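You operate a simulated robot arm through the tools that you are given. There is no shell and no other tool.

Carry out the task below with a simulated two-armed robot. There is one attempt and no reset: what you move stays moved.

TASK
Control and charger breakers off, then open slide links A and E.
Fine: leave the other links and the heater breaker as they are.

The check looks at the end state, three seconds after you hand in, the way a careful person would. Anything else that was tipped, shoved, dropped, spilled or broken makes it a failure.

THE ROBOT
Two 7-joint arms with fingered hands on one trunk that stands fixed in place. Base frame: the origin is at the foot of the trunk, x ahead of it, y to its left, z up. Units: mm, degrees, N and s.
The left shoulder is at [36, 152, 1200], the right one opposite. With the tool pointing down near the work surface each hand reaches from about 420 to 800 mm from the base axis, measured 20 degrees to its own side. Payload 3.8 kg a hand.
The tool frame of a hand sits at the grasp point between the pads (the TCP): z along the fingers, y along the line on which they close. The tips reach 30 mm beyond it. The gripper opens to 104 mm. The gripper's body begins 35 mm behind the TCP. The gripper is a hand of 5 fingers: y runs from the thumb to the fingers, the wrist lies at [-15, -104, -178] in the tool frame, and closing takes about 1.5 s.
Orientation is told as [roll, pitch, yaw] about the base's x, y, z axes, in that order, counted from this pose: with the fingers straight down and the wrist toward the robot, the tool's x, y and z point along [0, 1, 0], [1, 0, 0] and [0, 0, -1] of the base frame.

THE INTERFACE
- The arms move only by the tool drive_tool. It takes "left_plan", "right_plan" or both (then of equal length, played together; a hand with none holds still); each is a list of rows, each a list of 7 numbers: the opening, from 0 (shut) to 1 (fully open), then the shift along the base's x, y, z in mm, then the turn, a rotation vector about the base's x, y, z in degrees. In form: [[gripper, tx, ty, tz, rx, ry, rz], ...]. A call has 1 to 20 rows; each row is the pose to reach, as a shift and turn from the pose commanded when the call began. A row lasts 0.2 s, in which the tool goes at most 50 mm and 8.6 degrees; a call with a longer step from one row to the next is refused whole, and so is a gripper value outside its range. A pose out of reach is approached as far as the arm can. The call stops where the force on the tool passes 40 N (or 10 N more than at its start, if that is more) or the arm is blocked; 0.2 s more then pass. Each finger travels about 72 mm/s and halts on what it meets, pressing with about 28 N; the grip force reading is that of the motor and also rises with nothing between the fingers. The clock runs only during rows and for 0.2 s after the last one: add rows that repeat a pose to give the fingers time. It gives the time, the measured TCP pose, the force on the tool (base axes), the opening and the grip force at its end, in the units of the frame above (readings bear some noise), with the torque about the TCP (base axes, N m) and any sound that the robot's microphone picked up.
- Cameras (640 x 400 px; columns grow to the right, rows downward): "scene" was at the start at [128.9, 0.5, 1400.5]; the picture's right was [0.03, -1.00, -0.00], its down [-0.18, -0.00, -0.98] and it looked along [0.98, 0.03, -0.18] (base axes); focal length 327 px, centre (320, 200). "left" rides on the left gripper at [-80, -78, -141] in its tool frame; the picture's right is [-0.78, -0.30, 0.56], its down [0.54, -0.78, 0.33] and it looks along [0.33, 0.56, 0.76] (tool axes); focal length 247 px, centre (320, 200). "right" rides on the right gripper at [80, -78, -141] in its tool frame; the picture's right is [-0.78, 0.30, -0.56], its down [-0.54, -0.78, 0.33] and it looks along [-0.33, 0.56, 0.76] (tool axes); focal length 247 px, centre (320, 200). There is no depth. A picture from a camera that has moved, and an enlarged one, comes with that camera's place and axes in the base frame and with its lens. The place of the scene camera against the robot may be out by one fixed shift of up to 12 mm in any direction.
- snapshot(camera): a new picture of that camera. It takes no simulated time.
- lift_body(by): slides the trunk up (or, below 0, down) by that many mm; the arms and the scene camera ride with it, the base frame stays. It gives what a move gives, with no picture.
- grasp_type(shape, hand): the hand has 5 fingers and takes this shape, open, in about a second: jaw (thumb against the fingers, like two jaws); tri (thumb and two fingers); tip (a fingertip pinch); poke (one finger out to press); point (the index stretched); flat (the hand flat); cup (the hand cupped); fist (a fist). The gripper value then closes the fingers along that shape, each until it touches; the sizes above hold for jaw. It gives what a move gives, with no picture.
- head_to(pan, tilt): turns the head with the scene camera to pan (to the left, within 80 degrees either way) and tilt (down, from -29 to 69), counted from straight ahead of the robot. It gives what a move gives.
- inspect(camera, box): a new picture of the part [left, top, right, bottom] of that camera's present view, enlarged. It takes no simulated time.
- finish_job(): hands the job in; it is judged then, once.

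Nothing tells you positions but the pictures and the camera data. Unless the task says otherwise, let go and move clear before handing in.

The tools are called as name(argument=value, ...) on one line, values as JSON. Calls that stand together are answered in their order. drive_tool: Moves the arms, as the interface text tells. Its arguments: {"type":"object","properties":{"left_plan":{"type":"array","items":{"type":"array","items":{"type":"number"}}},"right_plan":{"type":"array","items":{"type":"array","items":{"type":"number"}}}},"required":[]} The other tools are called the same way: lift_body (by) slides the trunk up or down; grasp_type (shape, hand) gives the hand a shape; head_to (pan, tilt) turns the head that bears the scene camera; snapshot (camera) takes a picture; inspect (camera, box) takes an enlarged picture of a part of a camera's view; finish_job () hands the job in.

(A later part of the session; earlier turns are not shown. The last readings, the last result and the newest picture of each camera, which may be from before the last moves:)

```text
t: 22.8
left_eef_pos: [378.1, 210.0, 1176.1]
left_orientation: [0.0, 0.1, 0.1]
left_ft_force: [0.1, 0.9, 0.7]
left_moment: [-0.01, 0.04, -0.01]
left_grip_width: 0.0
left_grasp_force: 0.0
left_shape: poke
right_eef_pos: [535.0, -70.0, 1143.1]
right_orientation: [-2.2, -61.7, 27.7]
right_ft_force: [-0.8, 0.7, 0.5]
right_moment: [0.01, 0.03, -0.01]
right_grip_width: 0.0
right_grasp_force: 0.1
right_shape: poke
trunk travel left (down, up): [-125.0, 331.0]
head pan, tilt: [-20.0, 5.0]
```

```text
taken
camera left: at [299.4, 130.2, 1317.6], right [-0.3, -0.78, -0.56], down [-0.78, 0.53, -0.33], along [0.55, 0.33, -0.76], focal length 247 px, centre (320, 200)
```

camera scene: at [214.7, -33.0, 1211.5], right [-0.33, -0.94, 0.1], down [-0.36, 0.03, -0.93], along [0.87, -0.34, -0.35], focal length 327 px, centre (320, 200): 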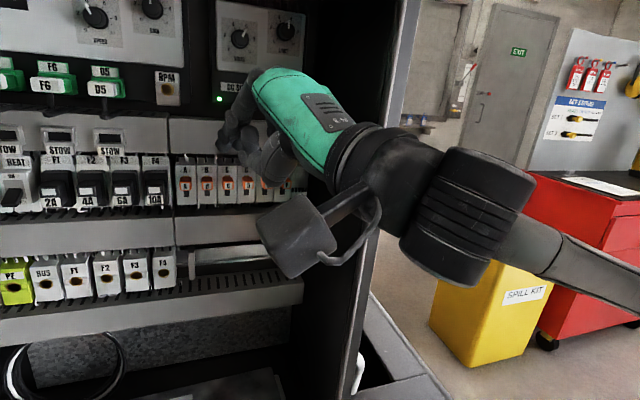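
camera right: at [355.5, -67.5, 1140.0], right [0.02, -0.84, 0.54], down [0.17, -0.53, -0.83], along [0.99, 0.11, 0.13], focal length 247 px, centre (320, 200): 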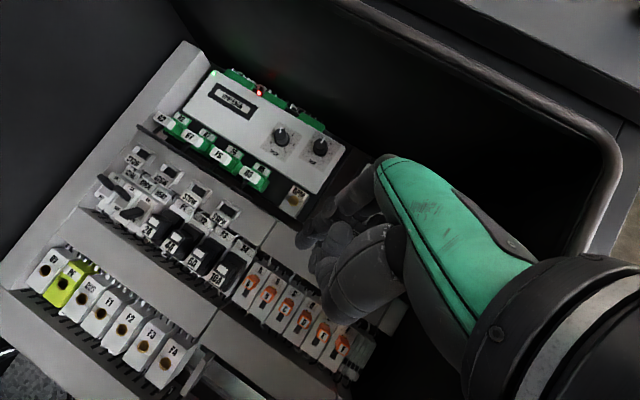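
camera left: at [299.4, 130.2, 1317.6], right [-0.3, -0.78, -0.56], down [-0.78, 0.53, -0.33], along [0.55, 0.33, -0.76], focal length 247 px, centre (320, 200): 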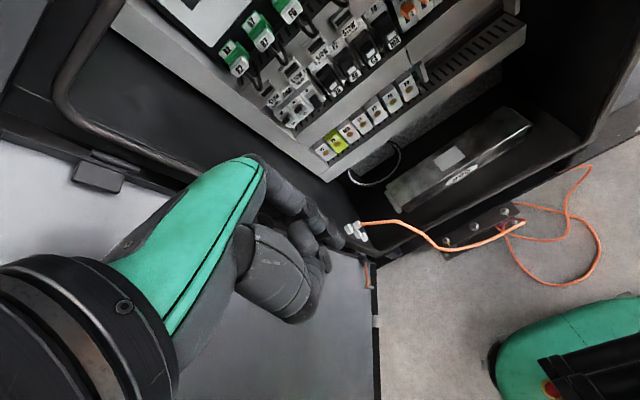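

The right hand is free again. I'll raise the left hand out of the way (to its earlier absolute height), then move the right hand across toward the breakers with less yaw.

drive_tool(left_plan=[[1, 0, 0, 35, 0, 0, 0], [1, 0, 0, 70, 0, 0, 0], [1, 0, 0, 105, 0, 0, 0], [1, 0, 0, 140, 0, 0, 0]])

drive_tool(right_plan=[[1, 4, 35, -2, 0, 0, -5], [1, 8, 70, -4, 0, 0, -10], [1, 12, 105, -6, 0, 0, -15], [1, 16, 140, -8, 0, 0, -15.7], [1, 20, 175, -10, 0, 0, -15.7], [1, 25, 210, -13, 0, 0, -15.7]])

head_to(pan=15, tilt=5)

snapshot(camera="scene")

snapshot(camera="right")

snapshot(camera="left")

```text
t: 23.8
left_eef_pos: [379.2, 207.6, 1316.1]
left_orientation: [0.1, 0.1, 0.0]
left_ft_force: [1.1, -0.1, 0.2]
left_moment: [0.01, -0.02, 0.03]
left_grip_width: 0.1
left_grasp_force: 0.1
left_shape: poke
right_eef_pos: [535.4, -70.2, 1142.6]
right_orientation: [-2.2, -61.6, 27.7]
right_ft_force: [0.0, 0.1, -0.8]
right_moment: [-0.02, 0.03, -0.03]
right_grip_width: 0.2
right_grasp_force: 0.1
right_shape: poke
trunk travel left (down, up): [-125.0, 331.0]
head pan, tilt: [-20.0, 5.0]
```

```text
t: 25.2
left_eef_pos: [380.0, 208.5, 1314.7]
left_orientation: [0.0, 0.0, 0.0]
left_ft_force: [-0.2, 0.0, 0.0]
left_moment: [-0.01, -0.02, 0.02]
left_grip_width: 0.0
left_grasp_force: 0.0
left_shape: poke
right_eef_pos: [560.6, 144.2, 1132.4]
right_orientation: [-2.3, -61.6, 12.1]
right_ft_force: [0.1, -0.3, 0.2]
right_moment: [0.03, -0.03, -0.02]
right_grip_width: 0.0
right_grasp_force: 0.1
right_shape: poke
right hand out of reach, approached as far as the arm can: row 1
trunk travel left (down, up): [-125.0, 331.0]
head pan, tilt: [-20.0, 5.0]
```

```text
t: 26.2
left_eef_pos: [379.8, 208.4, 1315.4]
left_orientation: [0.0, 0.0, 0.1]
left_ft_force: [-0.2, -0.1, 0.2]
left_moment: [-0.01, 0.01, -0.03]
left_grip_width: 0.0
left_grasp_force: 0.1
left_shape: poke
right_eef_pos: [559.8, 142.7, 1132.8]
right_orientation: [-2.2, -61.6, 12.1]
right_ft_force: [-0.2, 0.3, 0.3]
right_moment: [-0.01, -0.01, 0.0]
right_grip_width: 0.1
right_grasp_force: 0.1
right_shape: poke
trunk travel left (down, up): [-125.0, 331.0]
head pan, tilt: [15.0, 5.0]
```

```text
taken
camera scene: at [216.8, 22.0, 1210.9], right [0.25, -0.97, -0.07], down [-0.36, -0.02, -0.93], along [0.9, 0.26, -0.36], focal length 327 px, centre (320, 200)
```

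scene: 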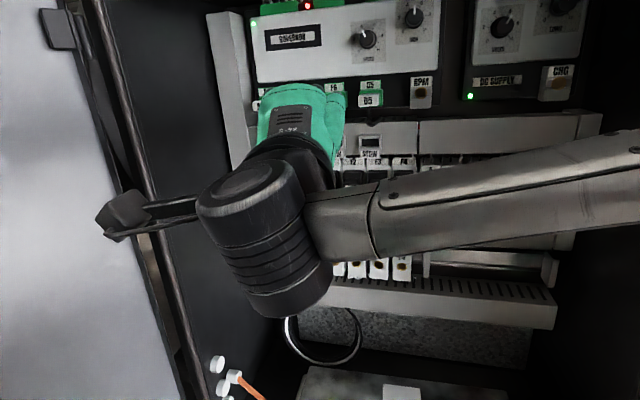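

```text
taken
camera right: at [388.8, 193.1, 1129.7], right [-0.21, -0.82, 0.54], down [0.02, -0.56, -0.83], along [0.98, -0.16, 0.13], focal length 247 px, centre (320, 200)
```

right: 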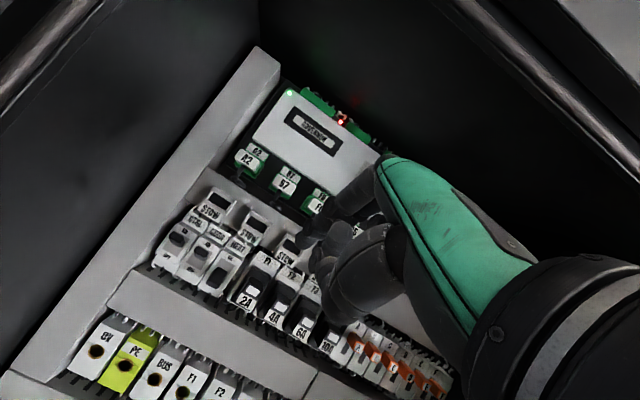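

```text
taken
camera left: at [301.0, 129.1, 1456.4], right [-0.3, -0.78, -0.56], down [-0.78, 0.53, -0.33], along [0.55, 0.33, -0.76], focal length 247 px, centre (320, 200)
```

left: 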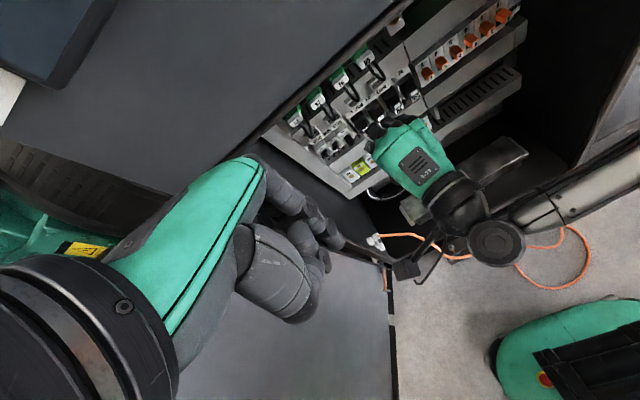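

I have a good view now: the right hand is in front of the breaker area, but its camera box would come close to the cabinet's left front edge. I'll try rolling the hand about its pointing axis so the box swings downward/inward.

drive_tool(right_plan=[[1, 0, 0, 0, -6.4, -1.4, 3.6], [1, 0, 0, 0, -12.9, -2.8, 7.1], [1, 0, 0, 0, -19.4, -4.1, 10.7], [1, 0, 0, 0, -25.8, -5.5, 14.3]])

snapshot(camera="scene")

snapshot(camera="right")

snapshot(camera="left")

```text
t: 27.2
left_eef_pos: [380.8, 207.6, 1315.2]
left_orientation: [0.0, 0.0, 0.1]
left_ft_force: [-0.3, -0.4, 0.6]
left_moment: [0.01, 0.01, 0.01]
left_grip_width: 0.0
left_grasp_force: 0.1
left_shape: poke
right_eef_pos: [560.5, 140.7, 1129.8]
right_orientation: [-45.0, -49.5, 62.8]
right_ft_force: [-0.9, -0.3, 0.1]
right_moment: [0.02, -0.01, 0.03]
right_grip_width: 0.2
right_grasp_force: 0.0
right_shape: poke
trunk travel left (down, up): [-125.0, 331.0]
head pan, tilt: [15.0, 5.0]
```

```text
taken
camera scene: at [216.7, 21.5, 1210.9], right [0.25, -0.97, -0.07], down [-0.36, -0.02, -0.93], along [0.9, 0.26, -0.36], focal length 327 px, centre (320, 200)
```

scene: 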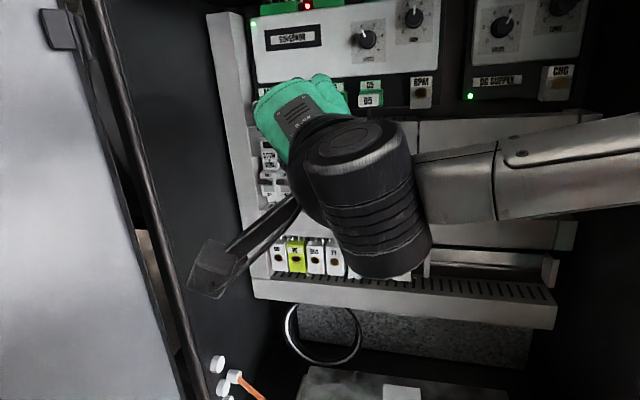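

```text
taken
camera right: at [383.9, 138.8, 1099.9], right [-0.1, -0.54, 0.84], down [0.26, -0.83, -0.5], along [0.96, 0.17, 0.23], focal length 247 px, centre (320, 200)
```

right: 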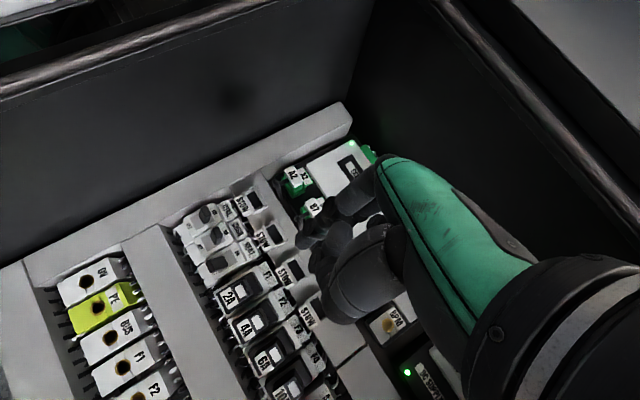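

```text
taken
camera left: at [300.9, 128.4, 1456.5], right [-0.3, -0.78, -0.56], down [-0.78, 0.53, -0.33], along [0.55, 0.34, -0.76], focal length 247 px, centre (320, 200)
```

left: 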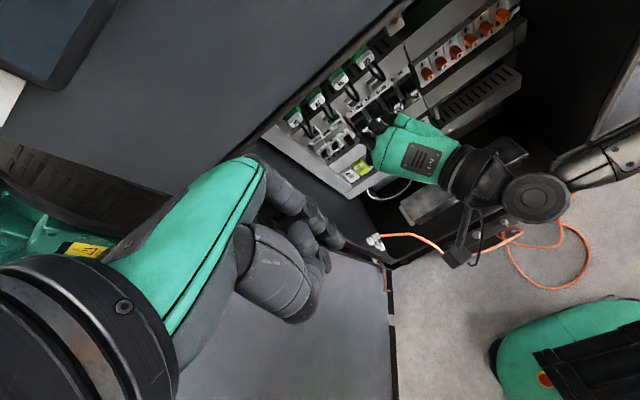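

The roll worked and moved the camera box inward. Let me zoom on the fingertip and the breaker levers in both views.

inspect(camera="right", box=[160, 180, 400, 330])

inspect(camera="left", box=[270, 60, 470, 200])

inspect(camera="scene", box=[230, 70, 390, 230])

```text
2.67 times, centred on (280, 255) of right
camera zoom: at [383.9, 138.8, 1099.9], right [-0.1, -0.54, 0.84], down [0.26, -0.83, -0.5], along [0.96, 0.17, 0.23], focal length 659 px, centre (427, 53)
```

zoom: 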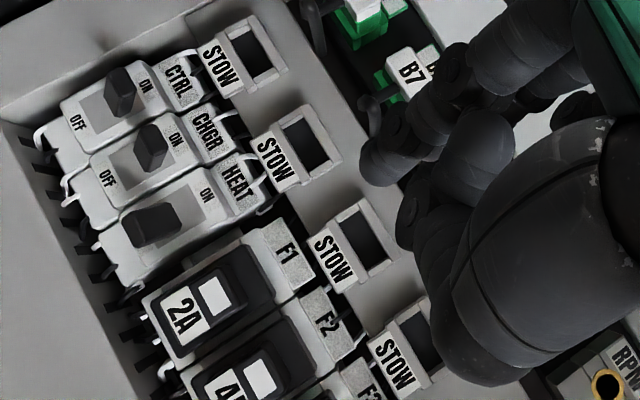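

```text
2.86 times, centred on (370, 130) of left
camera zoom: at [300.9, 128.4, 1456.5], right [-0.3, -0.78, -0.56], down [-0.78, 0.53, -0.33], along [0.55, 0.34, -0.76], focal length 706 px, centre (177, 400)
```

zoom: 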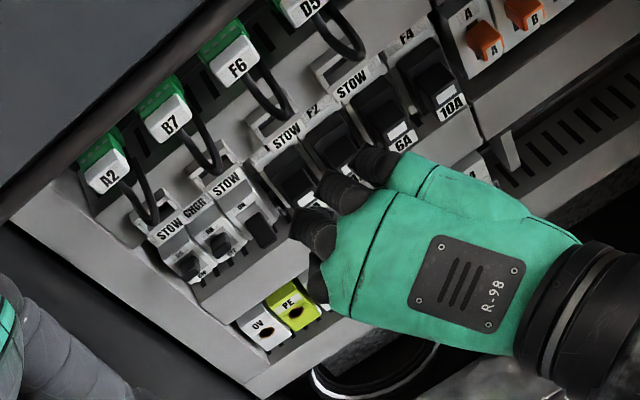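

```text
2.50 times, centred on (310, 150) of scene
camera zoom: at [216.7, 21.5, 1210.9], right [0.25, -0.97, -0.07], down [-0.36, -0.02, -0.93], along [0.9, 0.26, -0.36], focal length 817 px, centre (345, 325)
```

zoom: 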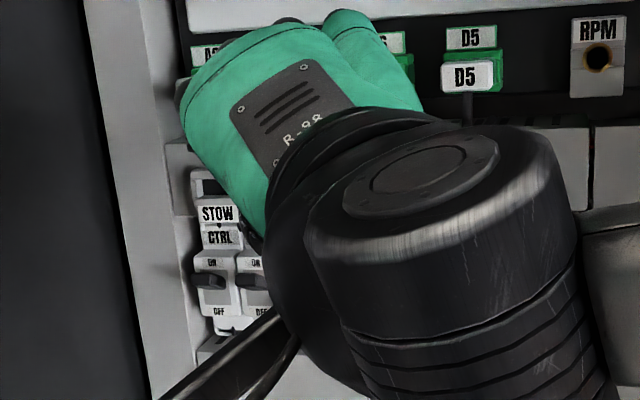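

Comparing wrist-camera triangulation with the scene camera shows the scene view is off by about (-7,0,+13), so the CTRL lever tip is really near (692,251,1044). I'll move the right fingertip to a stand-off in front of and above the CTRL lever.

drive_tool(right_plan=[[1, 10, 25, -6, 0, 0, 0], [1, 25, 50, -14, 0, 0, 0], [1, 40, 75, -22, 0, 0, 0], [1, 56, 98, -30, 0, 0, 0], [1, 72, 98, -38, 0, 0, 0]])

snapshot(camera="right")

inspect(camera="right", box=[200, 140, 400, 290])

inspect(camera="left", box=[270, 60, 470, 200])

snapshot(camera="scene")

```text
t: 28.4
left_eef_pos: [379.5, 207.7, 1315.6]
left_orientation: [0.0, 0.0, 0.1]
left_ft_force: [-0.3, -0.7, 0.5]
left_moment: [-0.04, 0.0, 0.01]
left_grip_width: 0.1
left_grasp_force: 0.0
left_shape: poke
right_eef_pos: [633.6, 238.1, 1091.4]
right_orientation: [-44.9, -49.6, 62.6]
right_ft_force: [0.3, -0.6, 0.3]
right_moment: [-0.02, 0.04, 0.01]
right_grip_width: 0.1
right_grasp_force: 0.0
right_shape: poke
trunk travel left (down, up): [-125.0, 331.0]
head pan, tilt: [15.0, 5.0]
```

```text
taken
camera right: at [455.9, 236.6, 1060.6], right [-0.1, -0.54, 0.84], down [0.26, -0.83, -0.5], along [0.96, 0.17, 0.23], focal length 247 px, centre (320, 200)
```

right: 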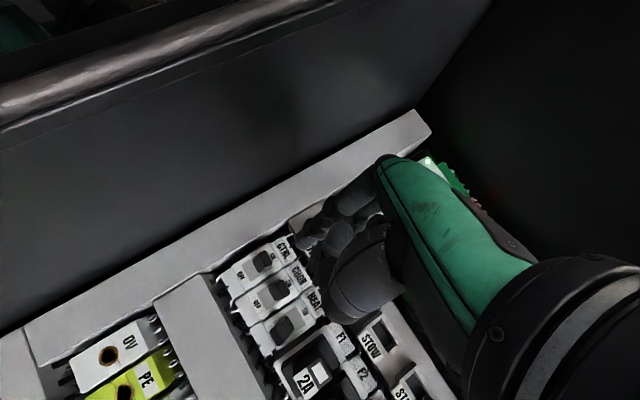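

```text
2.67 times, centred on (300, 215) of right
camera zoom: at [455.9, 236.6, 1060.6], right [-0.1, -0.54, 0.84], down [0.26, -0.83, -0.5], along [0.96, 0.17, 0.23], focal length 659 px, centre (373, 160)
```

zoom: 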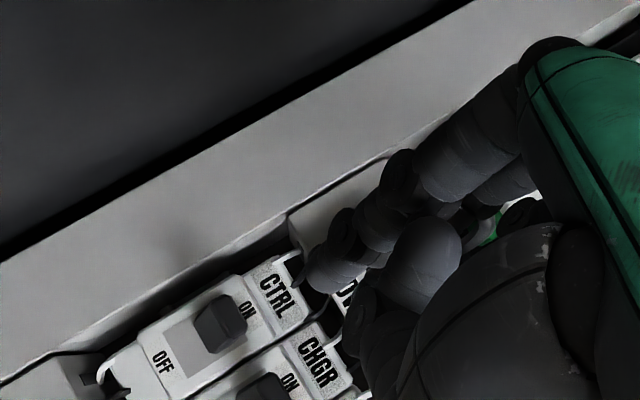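

```text
2.86 times, centred on (370, 130) of left
camera zoom: at [301.1, 128.7, 1456.4], right [-0.3, -0.78, -0.56], down [-0.78, 0.53, -0.33], along [0.55, 0.33, -0.76], focal length 706 px, centre (177, 400)
```

zoom: 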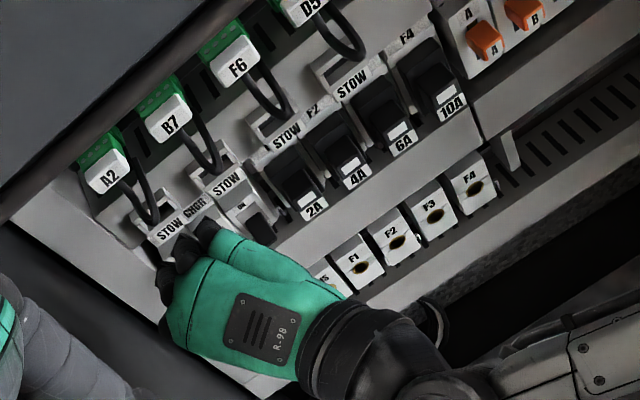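

```text
taken
camera scene: at [216.9, 21.7, 1210.9], right [0.25, -0.97, -0.07], down [-0.36, -0.02, -0.93], along [0.9, 0.26, -0.36], focal length 327 px, centre (320, 200)
```

scene: 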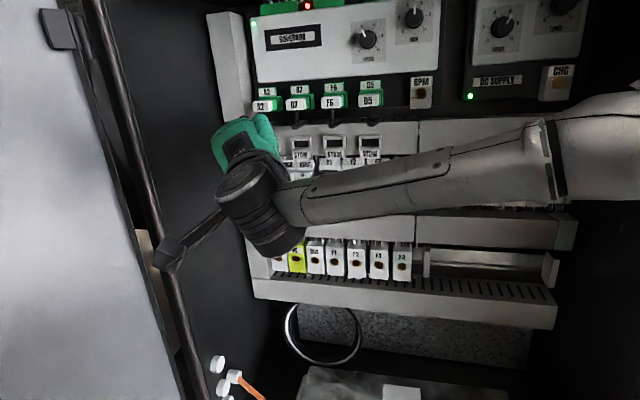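

The fingertip is aligned with the CTRL lever and about 30 mm in front of it. I'll go forward ~40 mm staying above the lever and check again.

drive_tool(right_plan=[[1, 13, 2, -2, 0, 0, 0], [1, 26, 4, -5, 0, 0, 0], [1, 38, 4, -8, 0, 0, 0]])

inspect(camera="right", box=[200, 140, 400, 290])

inspect(camera="left", box=[270, 60, 410, 160])

```text
t: 29.2
left_eef_pos: [379.8, 208.5, 1315.0]
left_orientation: [-0.1, 0.1, 0.1]
left_ft_force: [-1.3, -0.1, -0.9]
left_moment: [-0.01, -0.02, -0.01]
left_grip_width: 0.1
left_grasp_force: 0.1
left_shape: poke
right_eef_pos: [670.2, 242.9, 1084.6]
right_orientation: [-44.8, -49.6, 62.5]
right_ft_force: [0.0, 0.9, 0.1]
right_moment: [-0.02, 0.0, 0.01]
right_grip_width: 0.0
right_grasp_force: 0.0
right_shape: poke
trunk travel left (down, up): [-125.0, 331.0]
head pan, tilt: [15.0, 5.0]
```

```text
2.67 times, centred on (300, 215) of right
camera zoom: at [493.1, 241.0, 1053.5], right [-0.1, -0.54, 0.84], down [0.26, -0.83, -0.5], along [0.96, 0.17, 0.23], focal length 659 px, centre (373, 160)
```

zoom: 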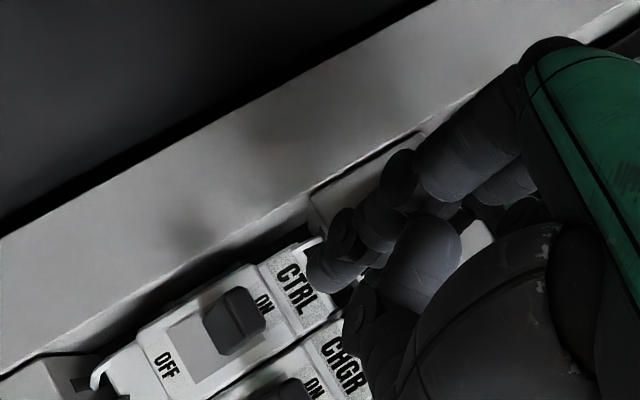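

```text
4.00 times, centred on (340, 110) of left
camera zoom: at [301.3, 129.2, 1456.3], right [-0.3, -0.78, -0.56], down [-0.78, 0.53, -0.33], along [0.55, 0.33, -0.76], focal length 988 px, centre (240, 560)
```

zoom: 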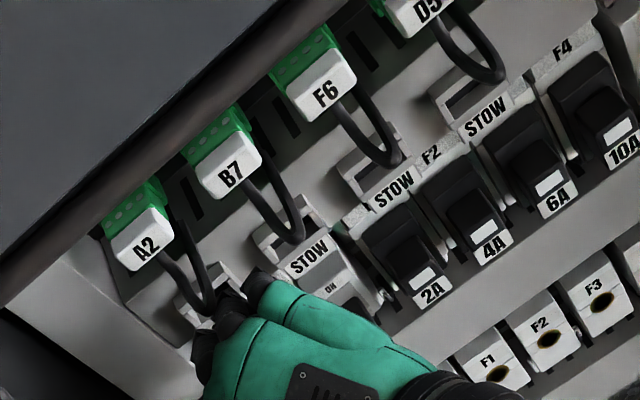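

No contact yet and the fingertip is above the CTRL lever. I'll go 7 mm further in and then lower slowly, watching the force.

drive_tool(right_plan=[[1, 7, 2, 0, 0, 0, 0], [1, 7, 2, -6, 0, 0, 0], [1, 7, 2, -12, 0, 0, 0], [1, 7, 2, -18, 0, 0, 0]])

inspect(camera="right", box=[200, 140, 400, 290])

```text
t: 30.2
left_eef_pos: [379.7, 209.6, 1315.0]
left_orientation: [0.0, -0.1, 0.1]
left_ft_force: [-0.4, -0.1, 0.6]
left_moment: [-0.01, 0.02, 0.01]
left_grip_width: 0.2
left_grasp_force: 0.1
left_shape: poke
right_eef_pos: [676.8, 244.3, 1065.4]
right_orientation: [-44.9, -49.7, 62.7]
right_ft_force: [0.3, 0.6, 0.5]
right_moment: [0.01, -0.02, 0.0]
right_grip_width: 0.0
right_grasp_force: 0.0
right_shape: poke
trunk travel left (down, up): [-125.0, 331.0]
head pan, tilt: [15.0, 5.0]
```

```text
2.67 times, centred on (300, 215) of right
camera zoom: at [499.9, 242.6, 1035.5], right [-0.1, -0.54, 0.84], down [0.26, -0.83, -0.5], along [0.96, 0.17, 0.23], focal length 659 px, centre (373, 160)
```

zoom: 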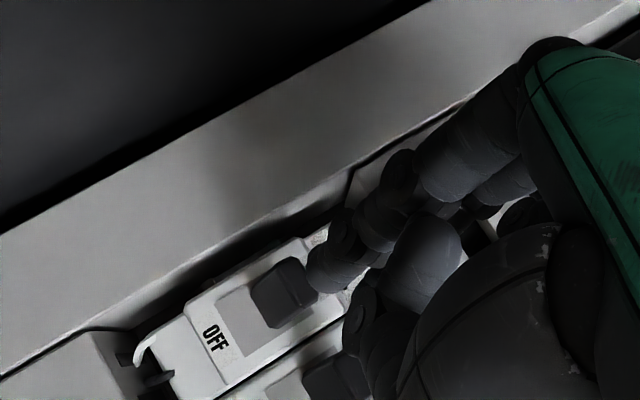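

The fingertip is right at the top of the CTRL lever and aligned with the travel direction. Pushing down in small steps.

drive_tool(right_plan=[[1, 0, 0, -5, 0, 0, 0], [1, 0, 0, -10, 0, 0, 0], [1, 0, 0, -15, 0, 0, 0], [1, 0, 0, -20, 0, 0, 0], [1, 0, 0, -24, 0, 0, 0]])

inspect(camera="right", box=[200, 140, 400, 290])

```text
t: 31.4
left_eef_pos: [378.5, 208.7, 1315.7]
left_orientation: [0.0, 0.0, 0.0]
left_ft_force: [0.6, -0.3, 0.4]
left_moment: [0.01, 0.0, -0.02]
left_grip_width: 0.1
left_grasp_force: 0.1
left_shape: poke
right_eef_pos: [677.9, 245.0, 1040.7]
right_orientation: [-45.0, -49.6, 62.5]
right_ft_force: [0.7, 0.4, 0.0]
right_moment: [-0.04, -0.03, -0.02]
right_grip_width: 0.1
right_grasp_force: 0.0
right_shape: poke
trunk travel left (down, up): [-125.0, 331.0]
head pan, tilt: [15.0, 5.0]
```

```text
2.67 times, centred on (300, 215) of right
camera zoom: at [500.7, 243.1, 1011.2], right [-0.1, -0.54, 0.84], down [0.26, -0.83, -0.5], along [0.96, 0.17, 0.23], focal length 659 px, centre (373, 160)
```

zoom: 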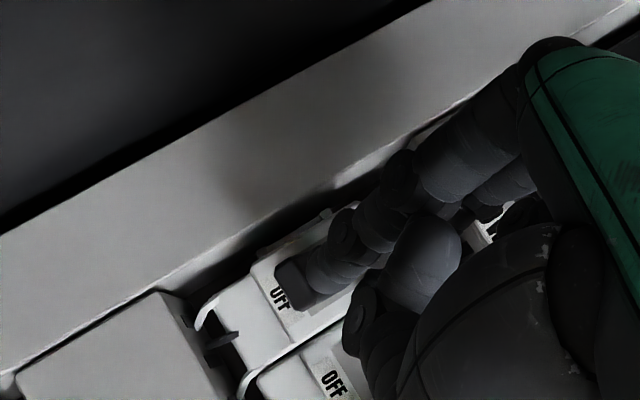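

The CTRL lever seems to be down near OFF with no residual force. I'll lift up and back slightly to verify.

drive_tool(right_plan=[[1, -5, 0, 8, 0, 0, 0], [1, -10, 0, 18, 0, 0, 0], [1, -15, 0, 28, 0, 0, 0], [1, -25, 0, 38, 0, 0, 0], [1, -40, 0, 44, 0, 0, 0]])

inspect(camera="right", box=[180, 170, 400, 320])

```text
t: 32.6
left_eef_pos: [379.8, 207.8, 1314.9]
left_orientation: [0.0, 0.0, 0.1]
left_ft_force: [0.0, 0.7, -0.1]
left_moment: [-0.02, 0.0, -0.01]
left_grip_width: 0.1
left_grasp_force: 0.1
left_shape: poke
right_eef_pos: [637.3, 245.4, 1086.8]
right_orientation: [-44.9, -49.6, 62.5]
right_ft_force: [-1.0, -0.7, -0.9]
right_moment: [0.02, 0.01, 0.02]
right_grip_width: 0.1
right_grasp_force: 0.0
right_shape: poke
trunk travel left (down, up): [-125.0, 331.0]
head pan, tilt: [15.0, 5.0]
```

```text
2.67 times, centred on (290, 245) of right
camera zoom: at [461.1, 243.0, 1056.1], right [-0.1, -0.54, 0.84], down [0.26, -0.83, -0.5], along [0.96, 0.17, 0.23], focal length 659 px, centre (400, 80)
```

zoom: 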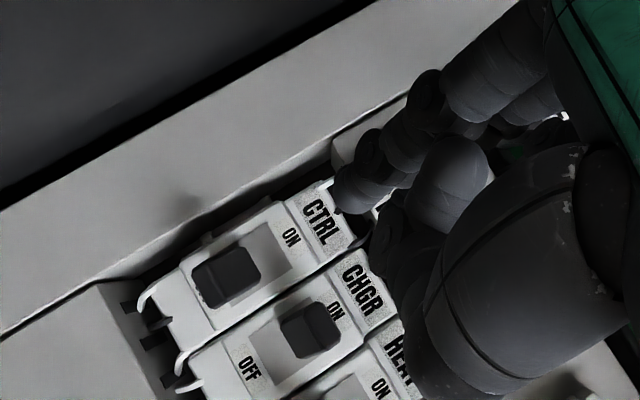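

CTRL is now OFF and CHGR still ON. I'll repeat the same motion shifted 31 mm to the right for CHGR.

drive_tool(right_plan=[[1, 0, -16, 0, 0, 0, 0], [1, 0, -31, 0, 0, 0, 0], [1, 15, -31, -1, 0, 0, 0], [1, 30, -31, -2, 0, 0, 0], [1, 40, -31, -3, 0, 0, 0], [1, 40, -31, -12, 0, 0, 0], [1, 40, -31, -20, 0, 0, 0]])

inspect(camera="right", box=[200, 140, 400, 290])

```text
t: 34.2
left_eef_pos: [380.6, 208.2, 1314.7]
left_orientation: [0.0, -0.1, 0.1]
left_ft_force: [-0.1, 0.5, 0.5]
left_moment: [0.0, 0.01, 0.01]
left_grip_width: 0.0
left_grasp_force: 0.0
left_shape: poke
right_eef_pos: [677.7, 213.1, 1065.0]
right_orientation: [-44.8, -49.6, 62.6]
right_ft_force: [1.2, -0.9, -0.1]
right_moment: [0.0, 0.01, 0.02]
right_grip_width: 0.0
right_grasp_force: 0.0
right_shape: poke
trunk travel left (down, up): [-125.0, 331.0]
head pan, tilt: [15.0, 5.0]
```

```text
2.67 times, centred on (300, 215) of right
camera zoom: at [501.4, 211.8, 1034.1], right [-0.1, -0.54, 0.84], down [0.26, -0.83, -0.5], along [0.96, 0.17, 0.23], focal length 659 px, centre (373, 160)
```

zoom: 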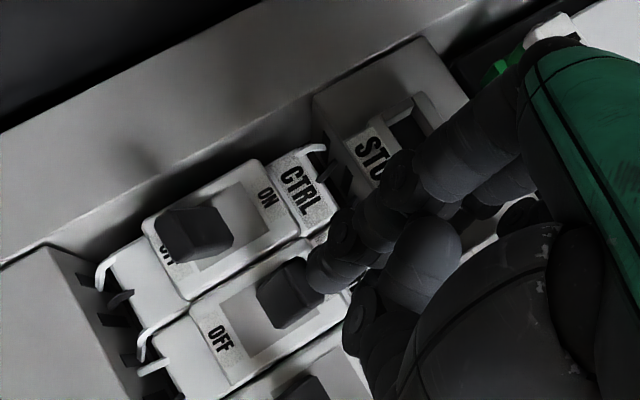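

Same picture as before for CTRL: the fingertip sits at the top of the CHGR lever. Pushing down the same amount, then lifting away to check.

drive_tool(right_plan=[[1, 0, 0, -5, 0, 0, 0], [1, 0, 0, -10, 0, 0, 0], [1, 0, 0, -15, 0, 0, 0], [1, 0, 0, -20, 0, 0, 0], [1, 0, 0, -24, 0, 0, 0]])

drive_tool(right_plan=[[1, -5, 0, 8, 0, 0, 0], [1, -10, 0, 18, 0, 0, 0], [1, -15, 0, 28, 0, 0, 0], [1, -25, 0, 38, 0, 0, 0], [1, -40, 0, 44, 0, 0, 0]])

inspect(camera="right", box=[160, 140, 400, 320])

```text
t: 35.4
left_eef_pos: [376.8, 207.7, 1313.6]
left_orientation: [0.1, 0.0, 0.1]
left_ft_force: [0.9, -0.7, 1.0]
left_moment: [0.02, -0.02, -0.01]
left_grip_width: 0.0
left_grasp_force: 0.1
left_shape: poke
right_eef_pos: [687.4, 200.9, 1043.9]
right_orientation: [-43.0, -50.4, 59.8]
right_ft_force: [-0.6, -0.8, 1.5]
right_moment: [0.07, -0.03, 0.02]
right_grip_width: 0.2
right_grasp_force: 0.1
right_shape: poke
trunk travel left (down, up): [-125.0, 331.0]
head pan, tilt: [15.0, 5.0]
```

```text
t: 36.6
left_eef_pos: [378.7, 206.5, 1315.4]
left_orientation: [0.0, 0.0, 0.0]
left_ft_force: [-0.5, 0.3, 0.4]
left_moment: [0.0, 0.02, 0.04]
left_grip_width: 0.1
left_grasp_force: 0.1
left_shape: poke
right_eef_pos: [634.9, 213.8, 1089.6]
right_orientation: [-45.2, -49.6, 63.1]
right_ft_force: [0.5, -0.6, -0.7]
right_moment: [0.0, 0.02, -0.01]
right_grip_width: 0.0
right_grasp_force: 0.0
right_shape: poke
trunk travel left (down, up): [-125.0, 331.0]
head pan, tilt: [15.0, 5.0]
```

```text
2.22 times, centred on (280, 230) of right
camera zoom: at [458.2, 212.2, 1057.7], right [-0.1, -0.54, 0.84], down [0.27, -0.83, -0.5], along [0.96, 0.17, 0.23], focal length 549 px, centre (409, 133)
```

zoom: 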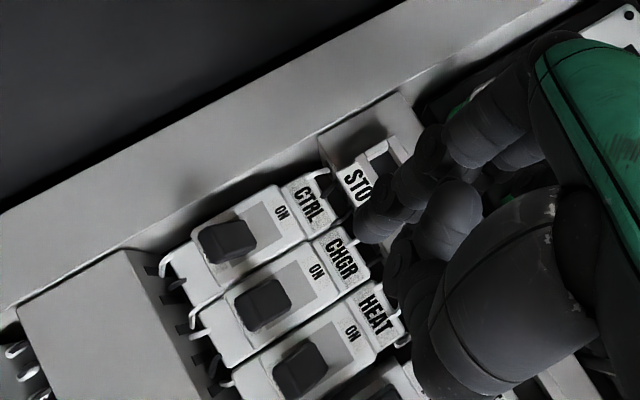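

Both CTRL and CHGR are now down at OFF, and HEAT is unchanged. I'll retract the right hand the way it came, undo the roll, and check the scene.

drive_tool(right_plan=[[1, -20, -5, 8, 0, 0, 0], [1, -40, -25, 20, 0, 0, 0], [1, -60, -50, 30, 0, 0, 0], [1, -75, -73, 40, 0, 0, 0], [1, -75, -73, 40, 6.4, 1.4, -3.6], [1, -75, -73, 40, 12.9, 2.8, -7.1], [1, -75, -73, 40, 19.4, 4.1, -10.7], [1, -75, -73, 40, 25.8, 5.5, -14.3]])

snapshot(camera="scene")

snapshot(camera="left")

```text
t: 38.4
left_eef_pos: [380.0, 208.1, 1315.4]
left_orientation: [0.0, 0.1, 0.1]
left_ft_force: [-0.6, -0.4, 1.2]
left_moment: [-0.02, -0.01, 0.0]
left_grip_width: 0.2
left_grasp_force: 0.1
left_shape: poke
right_eef_pos: [562.4, 141.2, 1126.6]
right_orientation: [-2.0, -61.6, 11.8]
right_ft_force: [0.1, 0.4, 0.7]
right_moment: [-0.04, -0.02, 0.02]
right_grip_width: 0.0
right_grasp_force: 0.2
right_shape: poke
trunk travel left (down, up): [-125.0, 331.0]
head pan, tilt: [15.0, 5.0]
```

```text
taken
camera scene: at [217.1, 22.4, 1210.8], right [0.25, -0.97, -0.07], down [-0.36, -0.02, -0.93], along [0.9, 0.26, -0.36], focal length 327 px, centre (320, 200)
```

scene: 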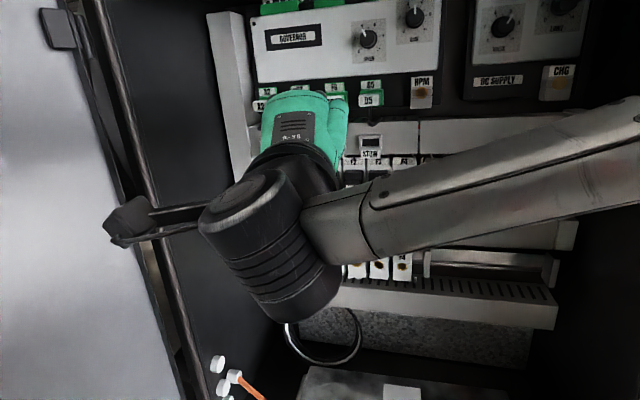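

```text
taken
camera left: at [301.4, 129.6, 1456.2], right [-0.3, -0.78, -0.56], down [-0.78, 0.53, -0.33], along [0.55, 0.33, -0.76], focal length 247 px, centre (320, 200)
```

left: 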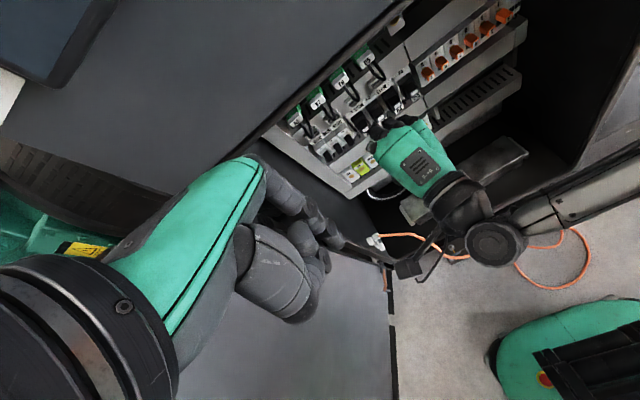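

The supply lamp went out, as expected with the charger off, and nothing else changed. Now I'll bring the right hand back to its own side, step by step.

drive_tool(right_plan=[[1, -5, -35, 3, 0, 0, 0], [1, -10, -70, 6, 0, 0, 0], [1, -15, -105, 9, 0, 0, 5], [1, -20, -140, 12, 0, 0, 10], [1, -25, -175, 15, 0, 0, 15], [1, -30, -205, 18, 0, 0, 15.7]])

drive_tool(right_plan=[[1, -20, -10, 15, 0, 0, -7], [1, -40, -20, 30, 0, 0, -14], [1, -60, -30, 45, 0, 0, -21], [1, -70, -40, 60, 0, 0, -27.5]])

snapshot(camera="right")

```text
t: 40.0
left_eef_pos: [380.3, 207.2, 1315.3]
left_orientation: [0.0, 0.1, 0.2]
left_ft_force: [-0.2, -0.2, 0.6]
left_moment: [-0.01, 0.04, -0.03]
left_grip_width: 0.0
left_grasp_force: 0.1
left_shape: poke
right_eef_pos: [520.8, -61.1, 1182.1]
right_orientation: [-10.6, -65.9, 35.4]
right_ft_force: [-0.3, 0.5, 0.3]
right_moment: [-0.03, 0.0, 0.02]
right_grip_width: 0.2
right_grasp_force: 0.1
right_shape: poke
right hand out of reach, approached as far as the arm can: row 4, 5
trunk travel left (down, up): [-125.0, 331.0]
head pan, tilt: [15.0, 5.0]
stopped in row 6 (right hand): the arm was blocked; the commanded pose is now the measured one
```

```text
t: 41.0
left_eef_pos: [379.6, 206.7, 1314.4]
left_orientation: [0.0, 0.0, 0.1]
left_ft_force: [-0.5, 0.5, 0.0]
left_moment: [0.01, 0.0, -0.03]
left_grip_width: 0.0
left_grasp_force: 0.0
left_shape: poke
right_eef_pos: [459.0, -108.9, 1233.5]
right_orientation: [-9.4, -64.3, 5.0]
right_ft_force: [0.2, 1.3, 0.3]
right_moment: [-0.02, 0.02, 0.0]
right_grip_width: 0.0
right_grasp_force: 0.0
right_shape: poke
trunk travel left (down, up): [-125.0, 331.0]
head pan, tilt: [15.0, 5.0]
```

```text
taken
camera right: at [305.1, -20.2, 1218.9], right [-0.42, -0.71, 0.56], down [-0.07, -0.59, -0.8], along [0.9, -0.38, 0.2], focal length 247 px, centre (320, 200)
```

right: 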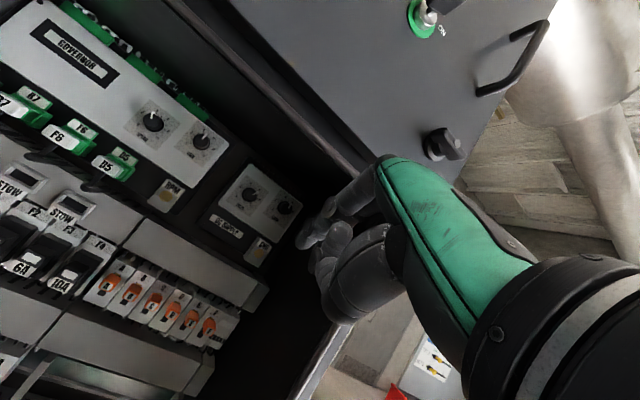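

The arm was briefly "blocked" on the way back, so I'll look to the right to see what the arm is near and whether anything moved.

head_to(pan=-50, tilt=5)

snapshot(camera="scene")

head_to(pan=-30, tilt=-15)

snapshot(camera="scene")

```text
t: 42.4
left_eef_pos: [380.2, 207.6, 1314.6]
left_orientation: [-0.1, 0.1, 0.1]
left_ft_force: [-0.9, -0.2, 0.7]
left_moment: [-0.02, -0.03, 0.02]
left_grip_width: 0.1
left_grasp_force: 0.0
left_shape: poke
right_eef_pos: [459.5, -108.2, 1235.4]
right_orientation: [-9.6, -64.7, 5.4]
right_ft_force: [0.9, 0.0, -0.3]
right_moment: [0.01, -0.02, 0.01]
right_grip_width: 0.2
right_grasp_force: 0.1
right_shape: poke
trunk travel left (down, up): [-125.0, 331.0]
head pan, tilt: [-50.0, 5.0]
```

```text
taken
camera scene: at [215.3, 28.0, 1222.4], right [0.32, -0.94, -0.09], down [-0.26, 0.01, -0.97], along [0.91, 0.34, -0.24], focal length 327 px, centre (320, 200)
```

scene: 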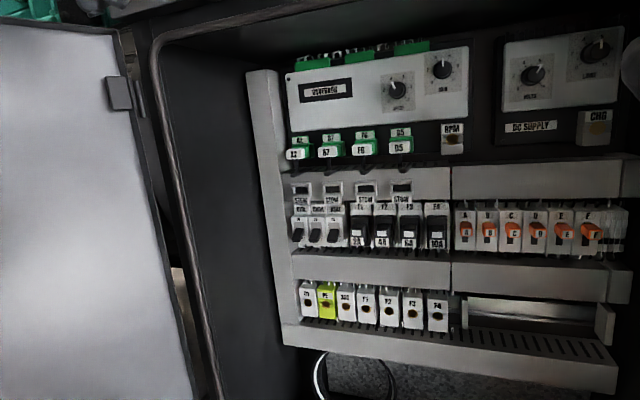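

```text
t: 43.2
left_eef_pos: [380.1, 207.7, 1314.7]
left_orientation: [0.0, 0.1, 0.2]
left_ft_force: [-0.3, -0.3, -0.3]
left_moment: [0.02, 0.02, -0.02]
left_grip_width: 0.0
left_grasp_force: 0.1
left_shape: poke
right_eef_pos: [456.9, -108.6, 1247.2]
right_orientation: [-7.6, -65.8, 3.7]
right_ft_force: [-0.5, 0.2, -0.5]
right_moment: [-0.01, -0.01, -0.02]
right_grip_width: 0.1
right_grasp_force: 0.1
right_shape: poke
trunk travel left (down, up): [-125.0, 331.0]
head pan, tilt: [-30.0, -15.0]
```

```text
taken
camera scene: at [213.6, 28.7, 1236.5], right [0.35, -0.93, -0.1], down [-0.12, 0.07, -0.99], along [0.93, 0.36, -0.09], focal length 327 px, centre (320, 200)
```

scene: 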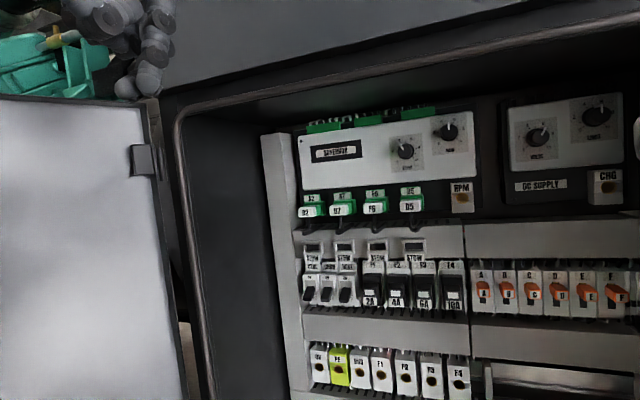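

The head camera is being held by the right wrist-camera box (it couldn't turn right): that is what blocked the arm. I'll move the right hand right and down, away from the head, and then look.

drive_tool(right_plan=[[1, 4, -12, -15, 0, 0, 0], [1, 8, -24, -35, 0, 0, 0], [1, 12, -36, -55, 0, 0, 0], [1, 15, -45, -75, 0, 0, 0]])

snapshot(camera="scene")

```text
t: 44.2
left_eef_pos: [377.9, 207.0, 1315.0]
left_orientation: [-0.1, 0.0, 0.0]
left_ft_force: [-0.2, 0.9, -0.2]
left_moment: [0.0, -0.01, 0.01]
left_grip_width: 0.0
left_grasp_force: 0.1
left_shape: poke
right_eef_pos: [494.6, -131.9, 1186.4]
right_orientation: [-10.5, -65.8, 7.9]
right_ft_force: [-0.2, -0.4, -0.1]
right_moment: [-0.01, 0.02, 0.02]
right_grip_width: 0.1
right_grasp_force: 0.2
right_shape: poke
right hand out of reach, approached as far as the arm can: row 2, 3, 4
trunk travel left (down, up): [-125.0, 331.0]
head pan, tilt: [-30.0, -15.0]
```

```text
taken
camera scene: at [206.6, -42.7, 1245.6], right [-0.48, -0.87, 0.14], down [-0.06, -0.13, -0.99], along [0.88, -0.48, 0.01], focal length 327 px, centre (320, 200)
```

scene: 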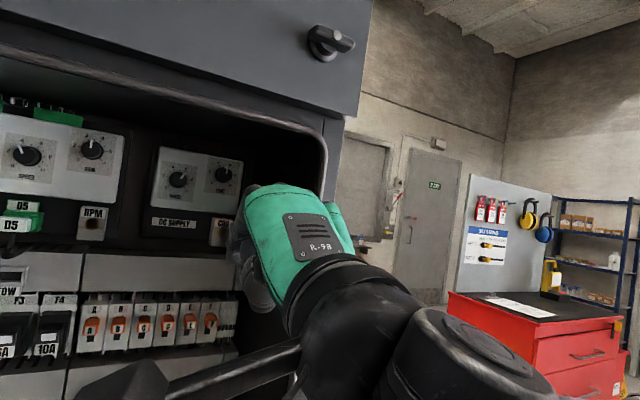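

The head is free and the links are all unchanged. I'll pitch the right hand back down to a parked pose on its side.

head_to(pan=0, tilt=0)

drive_tool(right_plan=[[1, -5, -5, 5, 0, 8, 0], [1, -10, -10, 10, 0, 16, 0], [1, -15, -15, 15, 0, 24, 0], [1, -25, -20, 20, 0, 32, 0], [1, -35, -25, 25, 0, 40, 0], [1, -45, -30, 30, 0, 48, 0], [1, -60, -30, 35, 0, 56, 0], [1, -75, -30, 40, 0, 64, 0]])

snapshot(camera="scene")

snapshot(camera="right")

```text
t: 45.2
left_eef_pos: [379.4, 208.3, 1314.4]
left_orientation: [0.0, -0.1, 0.2]
left_ft_force: [-0.1, 0.2, 0.2]
left_moment: [0.03, 0.02, -0.01]
left_grip_width: 0.0
left_grasp_force: 0.0
left_shape: poke
right_eef_pos: [494.4, -133.1, 1186.2]
right_orientation: [-10.4, -65.9, 7.8]
right_ft_force: [0.2, 0.0, 0.4]
right_moment: [-0.02, 0.01, 0.0]
right_grip_width: 0.2
right_grasp_force: 0.1
right_shape: poke
trunk travel left (down, up): [-125.0, 331.0]
head pan, tilt: [0.0, 0.0]
```

```text
t: 47.0
left_eef_pos: [378.1, 207.4, 1315.4]
left_orientation: [0.0, 0.1, 0.1]
left_ft_force: [-0.6, 0.5, 0.8]
left_moment: [0.01, -0.02, 0.05]
left_grip_width: 0.0
left_grasp_force: 0.2
left_shape: poke
right_eef_pos: [418.3, -161.6, 1228.1]
right_orientation: [-3.5, -2.0, 3.3]
right_ft_force: [-0.4, -0.3, 0.2]
right_moment: [-0.04, 0.02, 0.0]
right_grip_width: 0.0
right_grasp_force: 0.1
right_shape: poke
trunk travel left (down, up): [-125.0, 331.0]
head pan, tilt: [0.0, 0.0]
```

```text
taken
camera scene: at [219.3, -1.8, 1218.4], right [0.0, -1.0, 0.0], down [-0.28, 0.0, -0.96], along [0.96, 0.0, -0.28], focal length 327 px, centre (320, 200)
```

scene: 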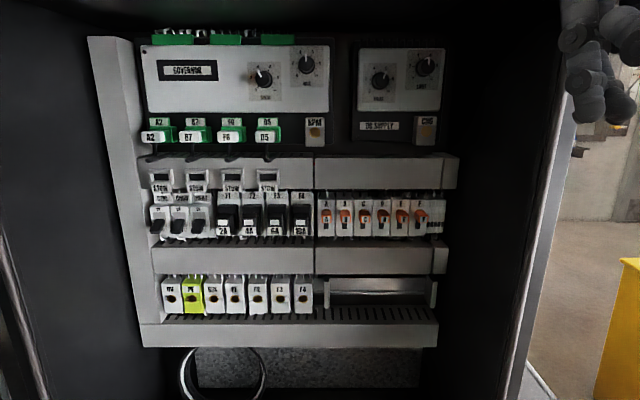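

```text
taken
camera right: at [332.1, -78.8, 1361.7], right [0.32, -0.72, 0.61], down [-0.73, -0.6, -0.33], along [0.6, -0.35, -0.72], focal length 247 px, centre (320, 200)
```

right: 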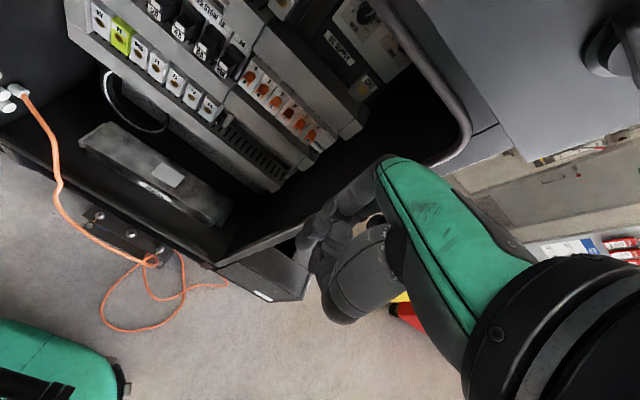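

Everything else is unchanged: CTRL, CHGR, HEAT all down, links all up. Now I pitch the left hand forward (mirrored approach), with the head turned away and the right hand raised.

head_to(pan=-15, tilt=0)

drive_tool(left_plan=[[1, 14, -7, -16, 0, -7.5, 0], [1, 28, -15, -31, 0, -15, 0], [1, 42, -22, -47, 0, -22.5, 0], [1, 56, -29, -62, 0, -30, 0], [1, 70, -36, -78, 0, -37.5, 0], [1, 84, -44, -94, 0, -45, 0], [1, 98, -51, -110, 0, -52.5, 0], [1, 111, -58, -125, 0, -60, 0]], right_plan=[[1, 0, 0, 10, 0, 0, 0], [1, 0, 0, 20, 0, 0, 0], [1, 0, 0, 30, 0, 0, 0], [1, 0, 0, 40, 0, 0, 0], [1, 0, 0, 50, 0, 0, 0], [1, 0, 0, 55, 0, 0, 0], [1, 0, 0, 60, 0, 0, 0], [1, 0, 0, 60, 0, 0, 0]])

snapshot(camera="left")

snapshot(camera="scene")

```text
t: 47.7
left_eef_pos: [378.6, 208.8, 1315.0]
left_orientation: [0.0, 0.2, 0.1]
left_ft_force: [0.1, -0.3, -1.1]
left_moment: [-0.03, 0.02, -0.02]
left_grip_width: 0.1
left_grasp_force: 0.1
left_shape: poke
right_eef_pos: [420.0, -162.6, 1227.7]
right_orientation: [-3.4, -2.1, 3.2]
right_ft_force: [0.3, -1.0, -0.5]
right_moment: [-0.02, -0.02, -0.01]
right_grip_width: 0.2
right_grasp_force: 0.0
right_shape: poke
trunk travel left (down, up): [-125.0, 331.0]
head pan, tilt: [-15.0, 0.0]
```

```text
t: 49.5
left_eef_pos: [490.8, 149.9, 1189.5]
left_orientation: [-0.3, -59.9, 0.2]
left_ft_force: [0.5, 1.1, -0.2]
left_moment: [-0.03, 0.0, -0.02]
left_grip_width: 0.0
left_grasp_force: 0.0
left_shape: poke
right_eef_pos: [422.0, -162.3, 1287.2]
right_orientation: [-3.4, -2.0, 3.2]
right_ft_force: [-0.1, 0.0, -0.4]
right_moment: [0.01, 0.01, 0.04]
right_grip_width: 0.0
right_grasp_force: 0.0
right_shape: poke
trunk travel left (down, up): [-125.0, 331.0]
head pan, tilt: [-15.0, 0.0]
```

```text
taken
camera left: at [329.2, 70.5, 1193.3], right [0.33, -0.78, -0.53], down [-0.1, 0.53, -0.84], along [0.94, 0.33, 0.1], focal length 247 px, centre (320, 200)
```

left: 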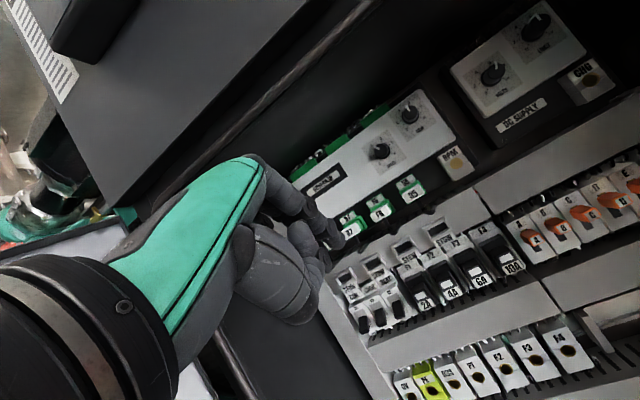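

```text
taken
camera scene: at [218.6, -25.2, 1218.7], right [-0.25, -0.97, 0.07], down [-0.28, 0.0, -0.96], along [0.93, -0.26, -0.27], focal length 327 px, centre (320, 200)
```

scene: 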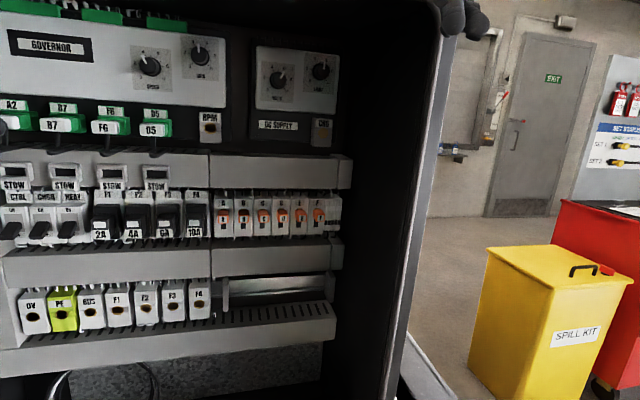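

Clean so far. Next: move the left hand across in front of the links with a -12° yaw, staying well out of the cabinet's contents.

drive_tool(left_plan=[[1, 20, -10, -5, 0, 0, 0], [1, 45, -30, -15, 0, 0, 0], [1, 60, -65, -25, 0, 0, 0], [1, 70, -100, -35, 0, 0, -3], [1, 70, -140, -45, 0, 0, -6], [1, 70, -175, -52, 0, 0, -9], [1, 70, -205, -55, 0, 0, -12]])

snapshot(camera="left")

snapshot(camera="scene")

```text
t: 51.1
left_eef_pos: [551.3, -20.3, 1160.0]
left_orientation: [0.1, -60.2, -12.0]
left_ft_force: [0.1, -0.3, 0.0]
left_moment: [0.02, 0.01, 0.0]
left_grip_width: 0.1
left_grasp_force: 0.1
left_shape: poke
left hand out of reach, approached as far as the arm can: row 6, 7
right_eef_pos: [417.3, -162.7, 1288.8]
right_orientation: [-3.5, -2.2, 3.2]
right_ft_force: [-0.9, -0.1, -0.3]
right_moment: [0.01, -0.03, 0.02]
right_grip_width: 0.1
right_grasp_force: 0.1
right_shape: poke
trunk travel left (down, up): [-125.0, 331.0]
head pan, tilt: [-15.0, 0.0]
```

```text
taken
camera left: at [375.9, -64.9, 1163.0], right [0.17, -0.83, -0.53], down [0.01, 0.54, -0.84], along [0.99, 0.13, 0.1], focal length 247 px, centre (320, 200)
```

left: 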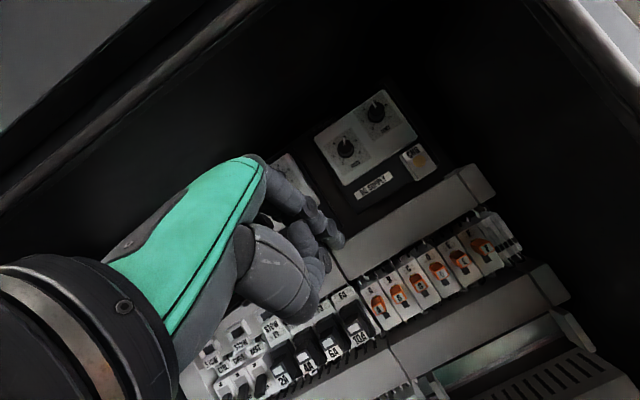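

```text
taken
camera scene: at [215.4, -25.0, 1219.6], right [-0.25, -0.97, 0.07], down [-0.28, 0.0, -0.96], along [0.93, -0.26, -0.27], focal length 327 px, centre (320, 200)
```

scene: 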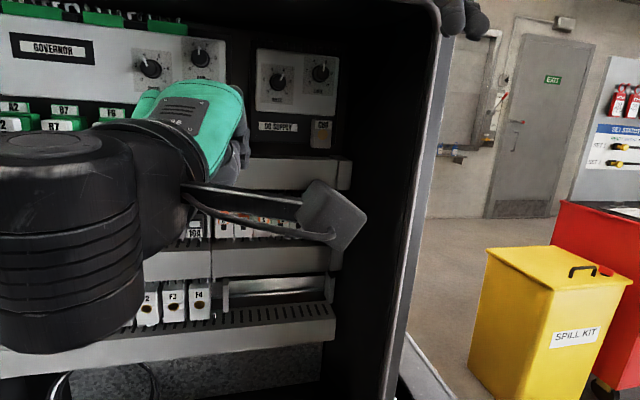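

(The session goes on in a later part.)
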